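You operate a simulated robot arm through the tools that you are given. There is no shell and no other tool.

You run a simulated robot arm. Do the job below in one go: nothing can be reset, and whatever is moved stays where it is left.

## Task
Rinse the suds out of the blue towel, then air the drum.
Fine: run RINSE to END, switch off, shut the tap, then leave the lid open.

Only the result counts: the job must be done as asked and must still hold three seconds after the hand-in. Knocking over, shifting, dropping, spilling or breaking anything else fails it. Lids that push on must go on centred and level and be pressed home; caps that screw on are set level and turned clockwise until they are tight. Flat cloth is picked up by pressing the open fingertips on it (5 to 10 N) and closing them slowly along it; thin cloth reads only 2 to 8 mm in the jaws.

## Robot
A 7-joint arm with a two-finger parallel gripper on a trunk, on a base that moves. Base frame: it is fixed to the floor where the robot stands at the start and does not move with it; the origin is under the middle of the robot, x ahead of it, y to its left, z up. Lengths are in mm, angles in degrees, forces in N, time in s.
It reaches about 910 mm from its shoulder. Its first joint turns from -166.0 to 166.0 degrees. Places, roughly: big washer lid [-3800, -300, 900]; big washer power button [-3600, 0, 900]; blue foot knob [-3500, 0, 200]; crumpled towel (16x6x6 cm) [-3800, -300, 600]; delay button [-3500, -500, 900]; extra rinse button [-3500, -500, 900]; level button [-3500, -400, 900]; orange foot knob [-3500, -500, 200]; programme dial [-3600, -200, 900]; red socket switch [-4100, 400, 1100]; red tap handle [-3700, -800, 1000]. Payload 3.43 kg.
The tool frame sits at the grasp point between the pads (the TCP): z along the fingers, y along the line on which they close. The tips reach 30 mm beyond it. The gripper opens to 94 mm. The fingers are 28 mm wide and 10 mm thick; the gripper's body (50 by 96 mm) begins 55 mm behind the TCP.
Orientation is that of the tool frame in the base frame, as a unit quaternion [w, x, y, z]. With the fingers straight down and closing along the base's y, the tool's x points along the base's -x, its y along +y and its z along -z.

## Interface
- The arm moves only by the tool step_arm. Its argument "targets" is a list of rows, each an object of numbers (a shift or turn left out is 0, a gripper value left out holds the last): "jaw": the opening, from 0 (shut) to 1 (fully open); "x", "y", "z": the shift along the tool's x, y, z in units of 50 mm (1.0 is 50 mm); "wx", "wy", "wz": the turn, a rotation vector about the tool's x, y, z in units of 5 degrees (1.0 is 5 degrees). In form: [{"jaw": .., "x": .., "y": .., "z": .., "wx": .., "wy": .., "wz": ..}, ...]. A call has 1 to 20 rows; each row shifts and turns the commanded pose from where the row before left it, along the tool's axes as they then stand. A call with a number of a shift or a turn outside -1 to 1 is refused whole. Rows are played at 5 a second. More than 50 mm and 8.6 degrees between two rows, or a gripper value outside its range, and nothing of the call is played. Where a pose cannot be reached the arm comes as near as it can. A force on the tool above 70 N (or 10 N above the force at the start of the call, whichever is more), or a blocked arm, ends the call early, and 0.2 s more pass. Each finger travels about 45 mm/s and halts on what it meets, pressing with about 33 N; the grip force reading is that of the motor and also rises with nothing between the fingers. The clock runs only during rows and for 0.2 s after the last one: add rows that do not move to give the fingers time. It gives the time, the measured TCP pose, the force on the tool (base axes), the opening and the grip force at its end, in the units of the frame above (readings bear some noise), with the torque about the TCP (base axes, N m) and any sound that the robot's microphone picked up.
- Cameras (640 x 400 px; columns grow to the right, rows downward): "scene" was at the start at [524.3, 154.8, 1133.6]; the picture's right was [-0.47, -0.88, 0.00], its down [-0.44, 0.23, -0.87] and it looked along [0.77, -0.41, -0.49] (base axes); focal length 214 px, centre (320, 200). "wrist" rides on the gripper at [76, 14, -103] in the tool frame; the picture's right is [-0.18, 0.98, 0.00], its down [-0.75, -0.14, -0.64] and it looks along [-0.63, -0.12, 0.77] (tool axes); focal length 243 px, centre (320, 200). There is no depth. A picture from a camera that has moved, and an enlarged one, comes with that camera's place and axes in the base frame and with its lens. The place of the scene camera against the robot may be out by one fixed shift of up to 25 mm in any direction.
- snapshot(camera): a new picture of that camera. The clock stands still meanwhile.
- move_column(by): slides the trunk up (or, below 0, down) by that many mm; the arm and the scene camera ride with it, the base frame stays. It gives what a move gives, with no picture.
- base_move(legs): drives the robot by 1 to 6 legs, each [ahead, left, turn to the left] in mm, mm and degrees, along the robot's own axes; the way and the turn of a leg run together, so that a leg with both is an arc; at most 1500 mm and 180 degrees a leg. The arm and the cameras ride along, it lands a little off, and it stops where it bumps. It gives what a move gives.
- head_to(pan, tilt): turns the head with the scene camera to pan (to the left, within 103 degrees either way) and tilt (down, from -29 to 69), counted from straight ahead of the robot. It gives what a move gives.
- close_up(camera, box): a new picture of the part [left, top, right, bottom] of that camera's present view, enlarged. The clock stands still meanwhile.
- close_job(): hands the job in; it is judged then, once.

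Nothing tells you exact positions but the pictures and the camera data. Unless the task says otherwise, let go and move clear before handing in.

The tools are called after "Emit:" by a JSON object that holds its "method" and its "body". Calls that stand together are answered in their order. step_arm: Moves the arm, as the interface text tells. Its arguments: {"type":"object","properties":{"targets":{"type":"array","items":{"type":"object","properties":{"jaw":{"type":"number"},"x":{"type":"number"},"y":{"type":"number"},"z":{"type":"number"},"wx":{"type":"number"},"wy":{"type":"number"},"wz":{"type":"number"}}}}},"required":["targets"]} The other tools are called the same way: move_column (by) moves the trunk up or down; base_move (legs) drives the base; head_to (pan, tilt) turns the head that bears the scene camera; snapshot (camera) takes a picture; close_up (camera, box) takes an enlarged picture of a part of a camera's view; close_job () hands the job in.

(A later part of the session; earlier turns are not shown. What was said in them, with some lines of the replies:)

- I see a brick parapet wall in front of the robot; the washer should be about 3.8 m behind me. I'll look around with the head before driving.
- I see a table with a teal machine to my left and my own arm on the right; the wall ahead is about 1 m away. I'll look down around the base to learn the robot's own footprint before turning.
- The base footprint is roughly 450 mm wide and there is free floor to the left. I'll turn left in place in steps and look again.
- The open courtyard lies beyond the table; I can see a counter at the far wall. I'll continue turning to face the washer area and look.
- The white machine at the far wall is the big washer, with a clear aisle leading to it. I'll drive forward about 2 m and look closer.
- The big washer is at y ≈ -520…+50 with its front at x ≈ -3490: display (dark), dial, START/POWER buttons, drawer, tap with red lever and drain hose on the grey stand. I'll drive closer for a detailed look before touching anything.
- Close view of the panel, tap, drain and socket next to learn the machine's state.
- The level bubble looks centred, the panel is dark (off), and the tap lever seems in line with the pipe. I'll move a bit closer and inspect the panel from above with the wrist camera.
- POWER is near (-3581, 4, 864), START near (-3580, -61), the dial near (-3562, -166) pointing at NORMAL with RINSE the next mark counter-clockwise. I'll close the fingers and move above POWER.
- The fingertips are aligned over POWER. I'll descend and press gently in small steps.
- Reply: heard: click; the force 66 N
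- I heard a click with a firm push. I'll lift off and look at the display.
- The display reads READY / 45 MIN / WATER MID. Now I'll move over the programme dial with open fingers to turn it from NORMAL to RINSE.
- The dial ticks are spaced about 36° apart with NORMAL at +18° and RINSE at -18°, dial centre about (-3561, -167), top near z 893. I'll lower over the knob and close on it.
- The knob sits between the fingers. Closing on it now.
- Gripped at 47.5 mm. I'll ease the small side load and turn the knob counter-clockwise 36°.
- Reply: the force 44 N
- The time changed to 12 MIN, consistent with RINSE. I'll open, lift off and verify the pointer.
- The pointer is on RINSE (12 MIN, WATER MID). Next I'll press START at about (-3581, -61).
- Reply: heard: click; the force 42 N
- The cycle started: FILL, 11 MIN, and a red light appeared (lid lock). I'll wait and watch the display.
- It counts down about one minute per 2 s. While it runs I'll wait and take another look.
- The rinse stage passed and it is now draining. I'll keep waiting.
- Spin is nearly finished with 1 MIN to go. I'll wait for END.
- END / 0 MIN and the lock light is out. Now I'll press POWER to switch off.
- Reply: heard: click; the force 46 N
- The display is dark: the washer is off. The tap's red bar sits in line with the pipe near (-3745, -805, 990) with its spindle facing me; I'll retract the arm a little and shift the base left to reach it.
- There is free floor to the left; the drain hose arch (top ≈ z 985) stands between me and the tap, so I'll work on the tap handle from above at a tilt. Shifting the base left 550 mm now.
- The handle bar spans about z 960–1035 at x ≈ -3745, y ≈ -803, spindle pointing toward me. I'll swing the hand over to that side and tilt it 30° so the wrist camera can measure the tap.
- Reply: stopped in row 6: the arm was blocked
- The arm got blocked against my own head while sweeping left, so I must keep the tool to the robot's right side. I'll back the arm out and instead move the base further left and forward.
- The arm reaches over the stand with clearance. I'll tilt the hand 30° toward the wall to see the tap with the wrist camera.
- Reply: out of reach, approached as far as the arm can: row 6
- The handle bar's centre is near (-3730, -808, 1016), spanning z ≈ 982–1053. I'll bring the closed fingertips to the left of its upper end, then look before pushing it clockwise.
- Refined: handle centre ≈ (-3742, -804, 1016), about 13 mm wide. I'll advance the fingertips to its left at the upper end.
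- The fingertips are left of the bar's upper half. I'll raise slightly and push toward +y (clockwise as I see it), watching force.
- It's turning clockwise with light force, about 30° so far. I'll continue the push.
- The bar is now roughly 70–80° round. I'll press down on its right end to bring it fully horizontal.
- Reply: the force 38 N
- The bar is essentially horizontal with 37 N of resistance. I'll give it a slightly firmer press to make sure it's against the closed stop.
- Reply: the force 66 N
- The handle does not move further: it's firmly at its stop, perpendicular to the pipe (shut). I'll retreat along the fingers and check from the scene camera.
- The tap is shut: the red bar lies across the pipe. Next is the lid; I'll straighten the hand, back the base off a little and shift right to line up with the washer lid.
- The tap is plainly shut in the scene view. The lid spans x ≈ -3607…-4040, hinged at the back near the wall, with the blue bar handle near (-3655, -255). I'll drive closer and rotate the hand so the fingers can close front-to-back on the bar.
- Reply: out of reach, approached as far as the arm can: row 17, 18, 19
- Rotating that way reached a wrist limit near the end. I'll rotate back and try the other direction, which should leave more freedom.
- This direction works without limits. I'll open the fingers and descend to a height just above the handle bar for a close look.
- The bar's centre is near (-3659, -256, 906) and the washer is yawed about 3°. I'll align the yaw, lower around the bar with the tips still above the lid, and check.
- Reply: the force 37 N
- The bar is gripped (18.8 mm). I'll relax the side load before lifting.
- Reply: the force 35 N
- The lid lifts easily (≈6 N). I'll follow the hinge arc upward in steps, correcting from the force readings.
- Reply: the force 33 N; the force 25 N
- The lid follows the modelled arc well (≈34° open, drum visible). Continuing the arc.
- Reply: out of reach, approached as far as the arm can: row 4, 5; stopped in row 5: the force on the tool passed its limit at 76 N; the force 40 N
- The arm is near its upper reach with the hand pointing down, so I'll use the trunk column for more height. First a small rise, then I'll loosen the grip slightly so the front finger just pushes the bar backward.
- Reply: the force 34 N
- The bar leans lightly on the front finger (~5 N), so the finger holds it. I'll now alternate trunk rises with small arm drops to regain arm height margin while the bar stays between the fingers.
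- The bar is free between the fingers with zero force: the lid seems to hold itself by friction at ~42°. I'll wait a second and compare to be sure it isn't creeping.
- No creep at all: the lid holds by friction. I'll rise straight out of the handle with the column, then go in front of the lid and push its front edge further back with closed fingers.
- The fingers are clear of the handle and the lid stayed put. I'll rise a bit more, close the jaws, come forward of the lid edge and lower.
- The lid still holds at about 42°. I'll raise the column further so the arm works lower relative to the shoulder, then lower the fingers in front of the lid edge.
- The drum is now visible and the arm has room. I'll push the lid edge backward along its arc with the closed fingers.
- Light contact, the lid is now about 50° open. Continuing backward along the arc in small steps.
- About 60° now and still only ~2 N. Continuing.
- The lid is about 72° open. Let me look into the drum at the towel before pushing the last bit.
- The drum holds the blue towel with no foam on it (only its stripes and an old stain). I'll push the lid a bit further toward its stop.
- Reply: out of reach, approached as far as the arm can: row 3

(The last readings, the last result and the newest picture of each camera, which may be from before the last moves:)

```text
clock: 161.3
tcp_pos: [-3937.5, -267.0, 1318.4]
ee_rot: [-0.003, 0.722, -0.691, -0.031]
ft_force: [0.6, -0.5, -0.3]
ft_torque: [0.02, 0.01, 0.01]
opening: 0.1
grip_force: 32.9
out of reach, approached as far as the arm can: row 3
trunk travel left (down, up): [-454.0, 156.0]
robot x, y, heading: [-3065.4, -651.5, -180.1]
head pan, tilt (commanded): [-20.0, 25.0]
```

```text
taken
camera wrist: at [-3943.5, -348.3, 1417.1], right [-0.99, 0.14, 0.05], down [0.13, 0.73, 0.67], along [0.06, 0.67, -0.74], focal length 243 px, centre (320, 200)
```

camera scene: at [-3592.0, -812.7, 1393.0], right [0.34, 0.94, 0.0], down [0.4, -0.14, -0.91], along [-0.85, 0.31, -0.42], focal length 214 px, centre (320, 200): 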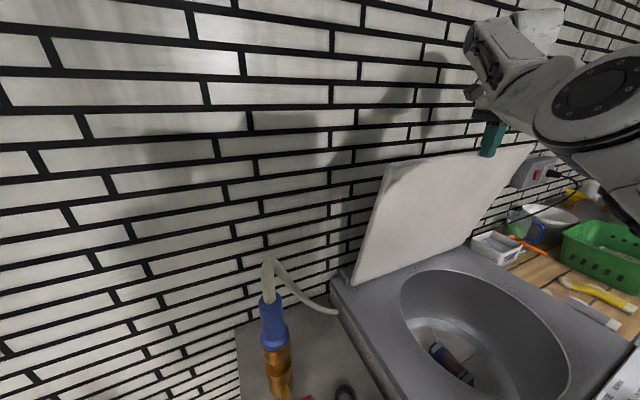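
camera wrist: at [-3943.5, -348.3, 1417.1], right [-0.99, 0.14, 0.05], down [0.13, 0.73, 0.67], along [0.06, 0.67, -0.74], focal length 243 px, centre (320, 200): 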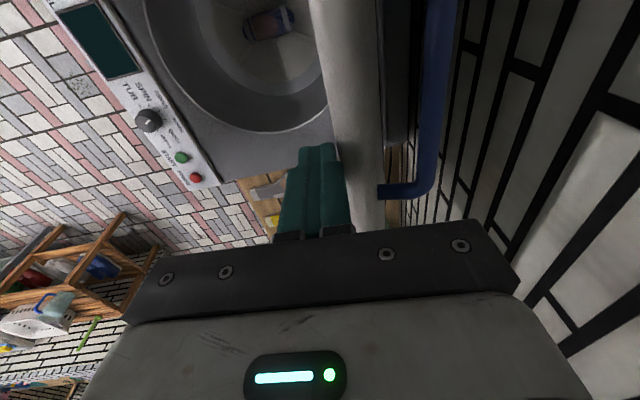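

The lid is at about 78° and stays there. The arm hit its reach at this height, so I'll back off, raise the column while lowering the arm, and give it a last gentle push toward its stop.

Emit:
{"method": "step_arm", "body": {"targets": [{"y": -0.6}, {"y": -0.6}, {"y": -0.3}, {}]}}

Emit:
{"method": "move_column", "body": {"by": 120}}

Emit:
{"method": "step_arm", "body": {"targets": [{"z": 0.75}, {"z": 0.75}, {"z": 0.75}, {"z": 0.75}, {}]}}

Emit:
{"method": "snapshot", "body": {"camera": "scene"}}

```text
clock: 162.3
tcp_pos: [-3868.6, -269.8, 1302.4]
ee_rot: [-0.011, 0.727, -0.687, -0.001]
ft_force: [0.4, 0.1, 0.3]
ft_torque: [0.0, -0.02, -0.01]
opening: 0.0
grip_force: 33.2
out of reach, approached as far as the arm can: row 1
trunk travel left (down, up): [-454.0, 156.0]
robot x, y, heading: [-3064.4, -651.7, -180.1]
head pan, tilt (commanded): [-20.0, 25.0]
```

```text
clock: 163.8
tcp_pos: [-3869.7, -269.1, 1421.6]
ee_rot: [-0.011, 0.727, -0.687, -0.001]
ft_force: [0.2, 0.3, -0.3]
ft_torque: [-0.03, 0.01, -0.04]
opening: 0.0
grip_force: 33.2
trunk travel left (down, up): [-574.0, 36.0]
robot x, y, heading: [-3065.1, -648.0, -180.1]
head pan, tilt (commanded): [-20.0, 25.0]
```

```text
clock: 165.0
tcp_pos: [-3868.4, -267.8, 1275.0]
ee_rot: [-0.012, 0.726, -0.687, -0.002]
ft_force: [-0.6, 0.2, 0.4]
ft_torque: [-0.02, -0.02, 0.0]
opening: 0.0
grip_force: 32.5
trunk travel left (down, up): [-574.0, 36.0]
robot x, y, heading: [-3063.3, -651.2, -180.0]
head pan, tilt (commanded): [-20.0, 25.0]
```

```text
taken
camera scene: at [-3592.1, -812.7, 1513.0], right [0.34, 0.94, 0.0], down [0.4, -0.14, -0.91], along [-0.85, 0.31, -0.42], focal length 214 px, centre (320, 200)
```

scene: 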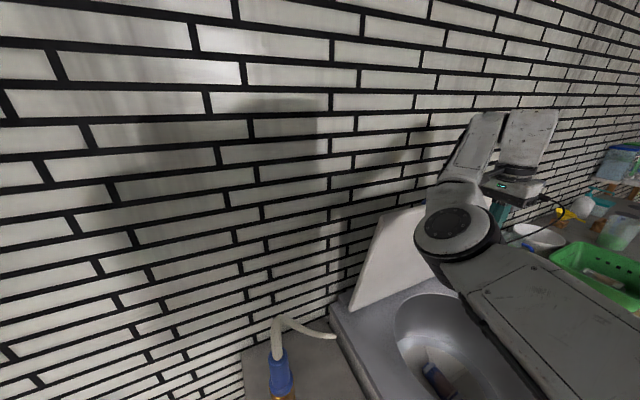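

Emit:
{"method": "step_arm", "body": {"targets": [{"y": 0.4}, {"y": 0.4}, {"y": 0.4}, {"y": 0.3}, {"y": 0.2}, {"y": 0.2}, {}]}}

Emit:
{"method": "snapshot", "body": {"camera": "wrist"}}

Emit:
{"method": "snapshot", "body": {"camera": "scene"}}

```text
clock: 166.2
tcp_pos: [-3942.7, -270.3, 1271.6]
ee_rot: [-0.017, 0.723, -0.69, 0.01]
ft_force: [28.4, -9.7, 3.1]
ft_torque: [0.18, 0.83, 0.58]
opening: 0.0
grip_force: 33.7
trunk travel left (down, up): [-574.0, 36.0]
robot x, y, heading: [-3060.8, -651.4, 180.1]
head pan, tilt (commanded): [-20.0, 25.0]
stopped in row 6: the force on the tool passed its limit at 84 N (the readings are from after the stop); the commanded pose is now the measured one
```

```text
taken
camera wrist: at [-3957.9, -347.8, 1372.6], right [-0.99, 0.14, -0.04], down [0.08, 0.75, 0.65], along [0.12, 0.65, -0.76], focal length 243 px, centre (320, 200)
```

wrist: 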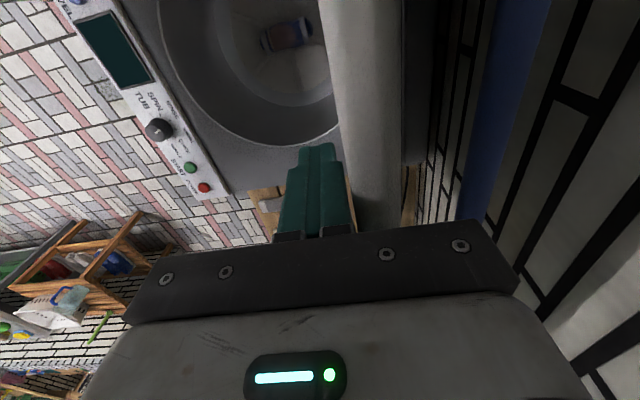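

```text
taken
camera scene: at [-3588.6, -813.8, 1513.9], right [0.34, 0.94, 0.0], down [0.4, -0.14, -0.91], along [-0.85, 0.31, -0.42], focal length 214 px, centre (320, 200)
```

scene: 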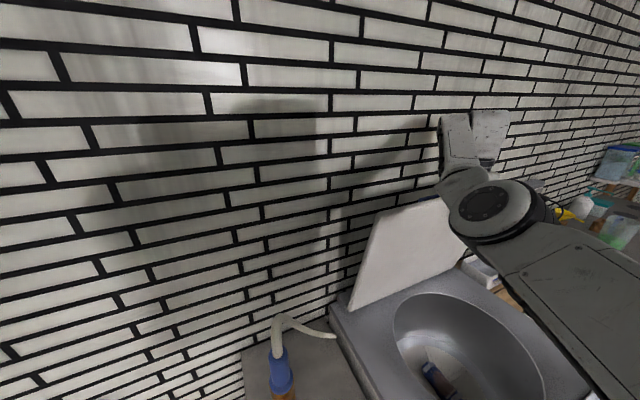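

The lid reached its end stop (force rose there), so it is fully open. I'll back the hand off and confirm that it stays.

Emit:
{"method": "step_arm", "body": {"targets": [{"y": -0.3}, {"y": -0.6}, {"y": -0.8}, {"y": -0.8}, {"y": -0.8}, {"y": -0.8}, {}, {}, {}, {}, {}]}}

Emit:
{"method": "snapshot", "body": {"camera": "wrist"}}

Emit:
{"method": "snapshot", "body": {"camera": "scene"}}

```text
clock: 168.6
tcp_pos: [-3743.0, -261.1, 1276.1]
ee_rot: [-0.017, 0.724, -0.689, 0.008]
ft_force: [0.0, -0.7, -0.4]
ft_torque: [0.02, 0.04, 0.0]
opening: 0.1
grip_force: 33.0
trunk travel left (down, up): [-574.0, 36.0]
robot x, y, heading: [-3062.7, -652.8, -180.0]
head pan, tilt (commanded): [-20.0, 25.0]
```

```text
taken
camera wrist: at [-3756.7, -338.0, 1376.4], right [-0.99, 0.13, -0.03], down [0.08, 0.75, 0.65], along [0.11, 0.65, -0.76], focal length 243 px, centre (320, 200)
```

wrist: 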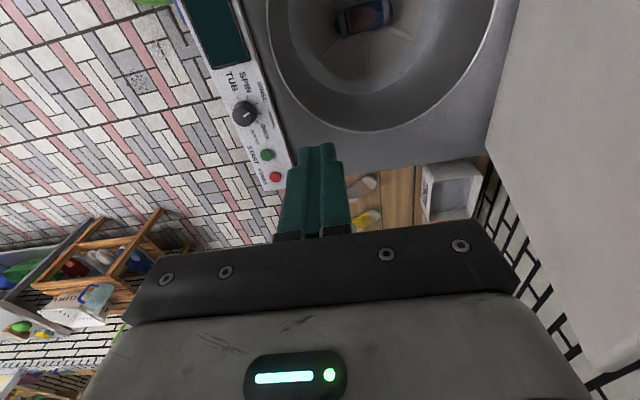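

```text
taken
camera scene: at [-3590.9, -812.8, 1513.0], right [0.34, 0.94, 0.0], down [0.4, -0.14, -0.91], along [-0.85, 0.31, -0.42], focal length 214 px, centre (320, 200)
```

scene: 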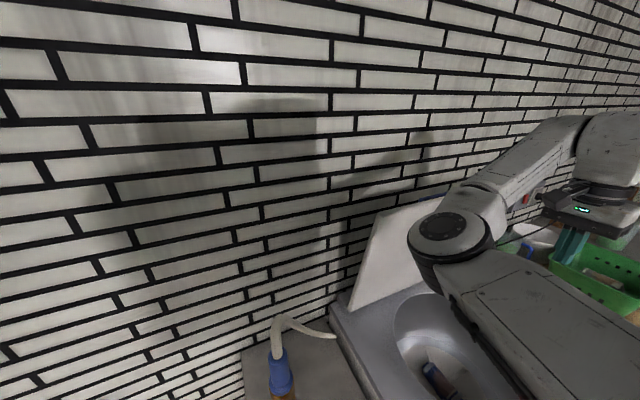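

The lid stays open on its own. I'll back the base away and do a final check of the lid, tap, display and towel.

Emit:
{"method": "close_up", "body": {"camera": "wrist", "box": [280, 0, 480, 110]}}

Emit:
{"method": "base_move", "body": {"legs": [[-500, 0, 0]]}}

Emit:
{"method": "head_to", "body": {"pan": -10, "tilt": 35}}

Emit:
{"method": "snapshot", "body": {"camera": "scene"}}

```text
3.20 times, centred on (380, 55) of wrist
camera zoom: at [-3756.7, -338.0, 1376.4], right [-0.99, 0.13, -0.03], down [0.08, 0.75, 0.65], along [0.11, 0.65, -0.76], focal length 776 px, centre (128, 664)
```

zoom: 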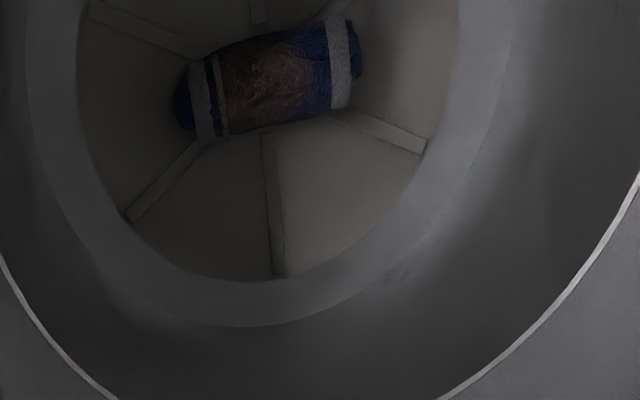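

```text
clock: 171.6
tcp_pos: [-3237.7, -258.8, 1275.4]
ee_rot: [-0.016, 0.724, -0.689, 0.008]
ft_force: [-0.4, -0.2, 0.2]
ft_torque: [0.02, 0.0, -0.01]
opening: 0.0
grip_force: 32.6
trunk travel left (down, up): [-574.0, 36.0]
robot x, y, heading: [-2560.2, -654.1, 179.8]
head pan, tilt (commanded): [-20.0, 25.0]
```

```text
clock: 172.3
tcp_pos: [-3237.4, -259.8, 1275.5]
ee_rot: [-0.015, 0.724, -0.689, 0.009]
ft_force: [0.5, 0.1, -0.3]
ft_torque: [0.01, 0.03, -0.01]
opening: 0.0
grip_force: 33.4
trunk travel left (down, up): [-574.0, 36.0]
robot x, y, heading: [-2563.0, -653.3, 179.7]
head pan, tilt (commanded): [-10.0, 35.0]
```

```text
taken
camera scene: at [-3087.9, -828.3, 1497.3], right [0.18, 0.98, 0.0], down [0.56, -0.1, -0.82], along [-0.81, 0.14, -0.57], focal length 214 px, centre (320, 200)
```

scene: 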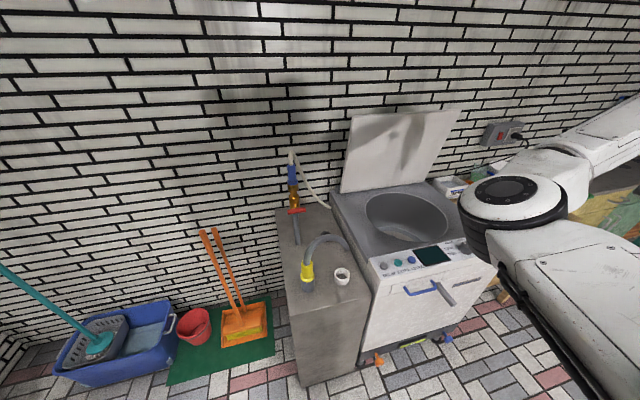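

Emit:
{"method": "close_up", "body": {"camera": "scene", "box": [270, 100, 500, 300]}}

Emit:
{"method": "close_up", "body": {"camera": "scene", "box": [360, 230, 510, 330]}}

Emit:
{"method": "step_arm", "body": {"targets": [{}, {}, {}, {}, {}, {}, {}, {}, {}, {}, {}, {}, {}, {}, {}]}}

Emit:
{"method": "close_up", "body": {"camera": "scene", "box": [270, 100, 500, 300]}}

```text
2.00 times, centred on (385, 200) of scene
camera zoom: at [-3087.9, -828.3, 1497.3], right [0.18, 0.98, 0.0], down [0.56, -0.1, -0.82], along [-0.81, 0.14, -0.57], focal length 429 px, centre (190, 200)
```

zoom: 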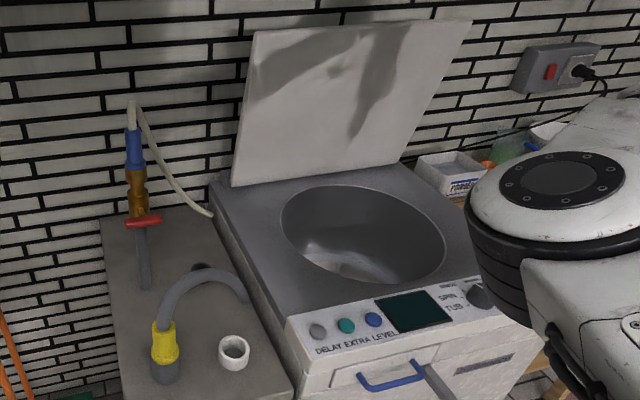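

```text
4.00 times, centred on (435, 280) of scene
camera zoom: at [-3087.9, -828.3, 1497.3], right [0.18, 0.98, 0.0], down [0.56, -0.1, -0.82], along [-0.81, 0.14, -0.57], focal length 858 px, centre (-140, -120)
```

zoom: 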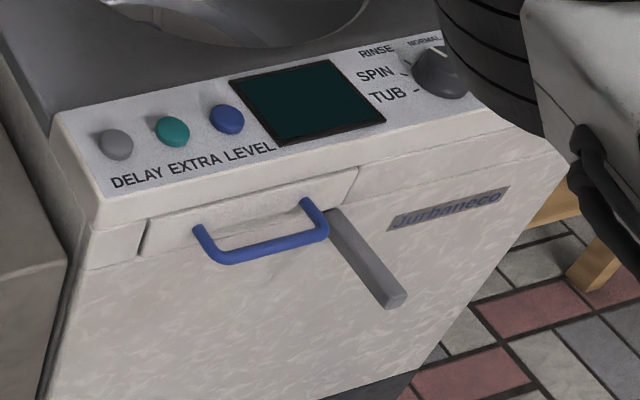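

```text
clock: 175.5
tcp_pos: [-3238.3, -259.8, 1275.1]
ee_rot: [-0.016, 0.724, -0.69, 0.008]
ft_force: [0.5, 0.6, -0.1]
ft_torque: [0.02, -0.01, 0.01]
opening: 0.0
grip_force: 33.1
trunk travel left (down, up): [-574.0, 36.0]
robot x, y, heading: [-2560.1, -650.4, 179.8]
head pan, tilt (commanded): [-10.0, 35.0]
```

```text
2.00 times, centred on (385, 200) of scene
camera zoom: at [-3087.9, -828.4, 1497.3], right [0.18, 0.98, 0.0], down [0.56, -0.1, -0.82], along [-0.81, 0.14, -0.57], focal length 429 px, centre (190, 200)
```

zoom: 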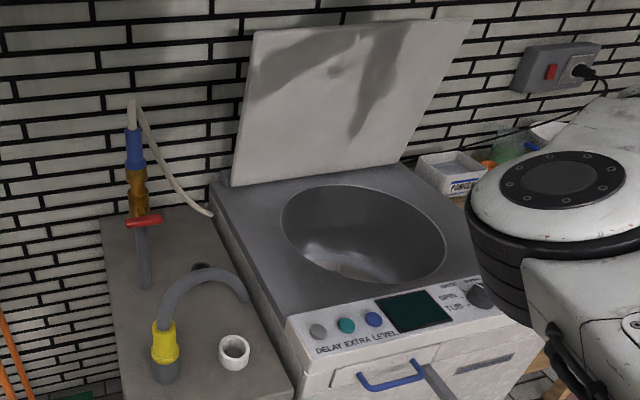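

The lid stands open and hasn't moved, the display is dark, the tap handle lies across the pipe, and nothing nearby has been disturbed. RINSE ran to END before I switched off, so I'm handing in the job.

Emit:
{"method": "close_job", "body": {}}

```text
The job is handed in.
```

The blue towel has been rinsed and the drum is airing with the lid open; the job is handed in.

- **Rinse:** I set the dial to RINSE and the cycle ran through to END. The towel is in the drum with no foam showing on it. It still has a brownish stain in the middle, which I left because you only asked for the suds to be rinsed out.
- **Power:** I switched the machine off and the display is dark. The dial is still on RINSE.
- **Tap:** I turned the red handle a quarter turn until it stopped. It now lies across the pipe.
- **Lid:** It is pushed back to its end stop, at about 80 degrees. The last push peaked at 84 N there, and afterwards I saw no damage. It stays open on its own, and the arm is clear of it.

At the last look, nothing around the washer had been knocked over or moved.
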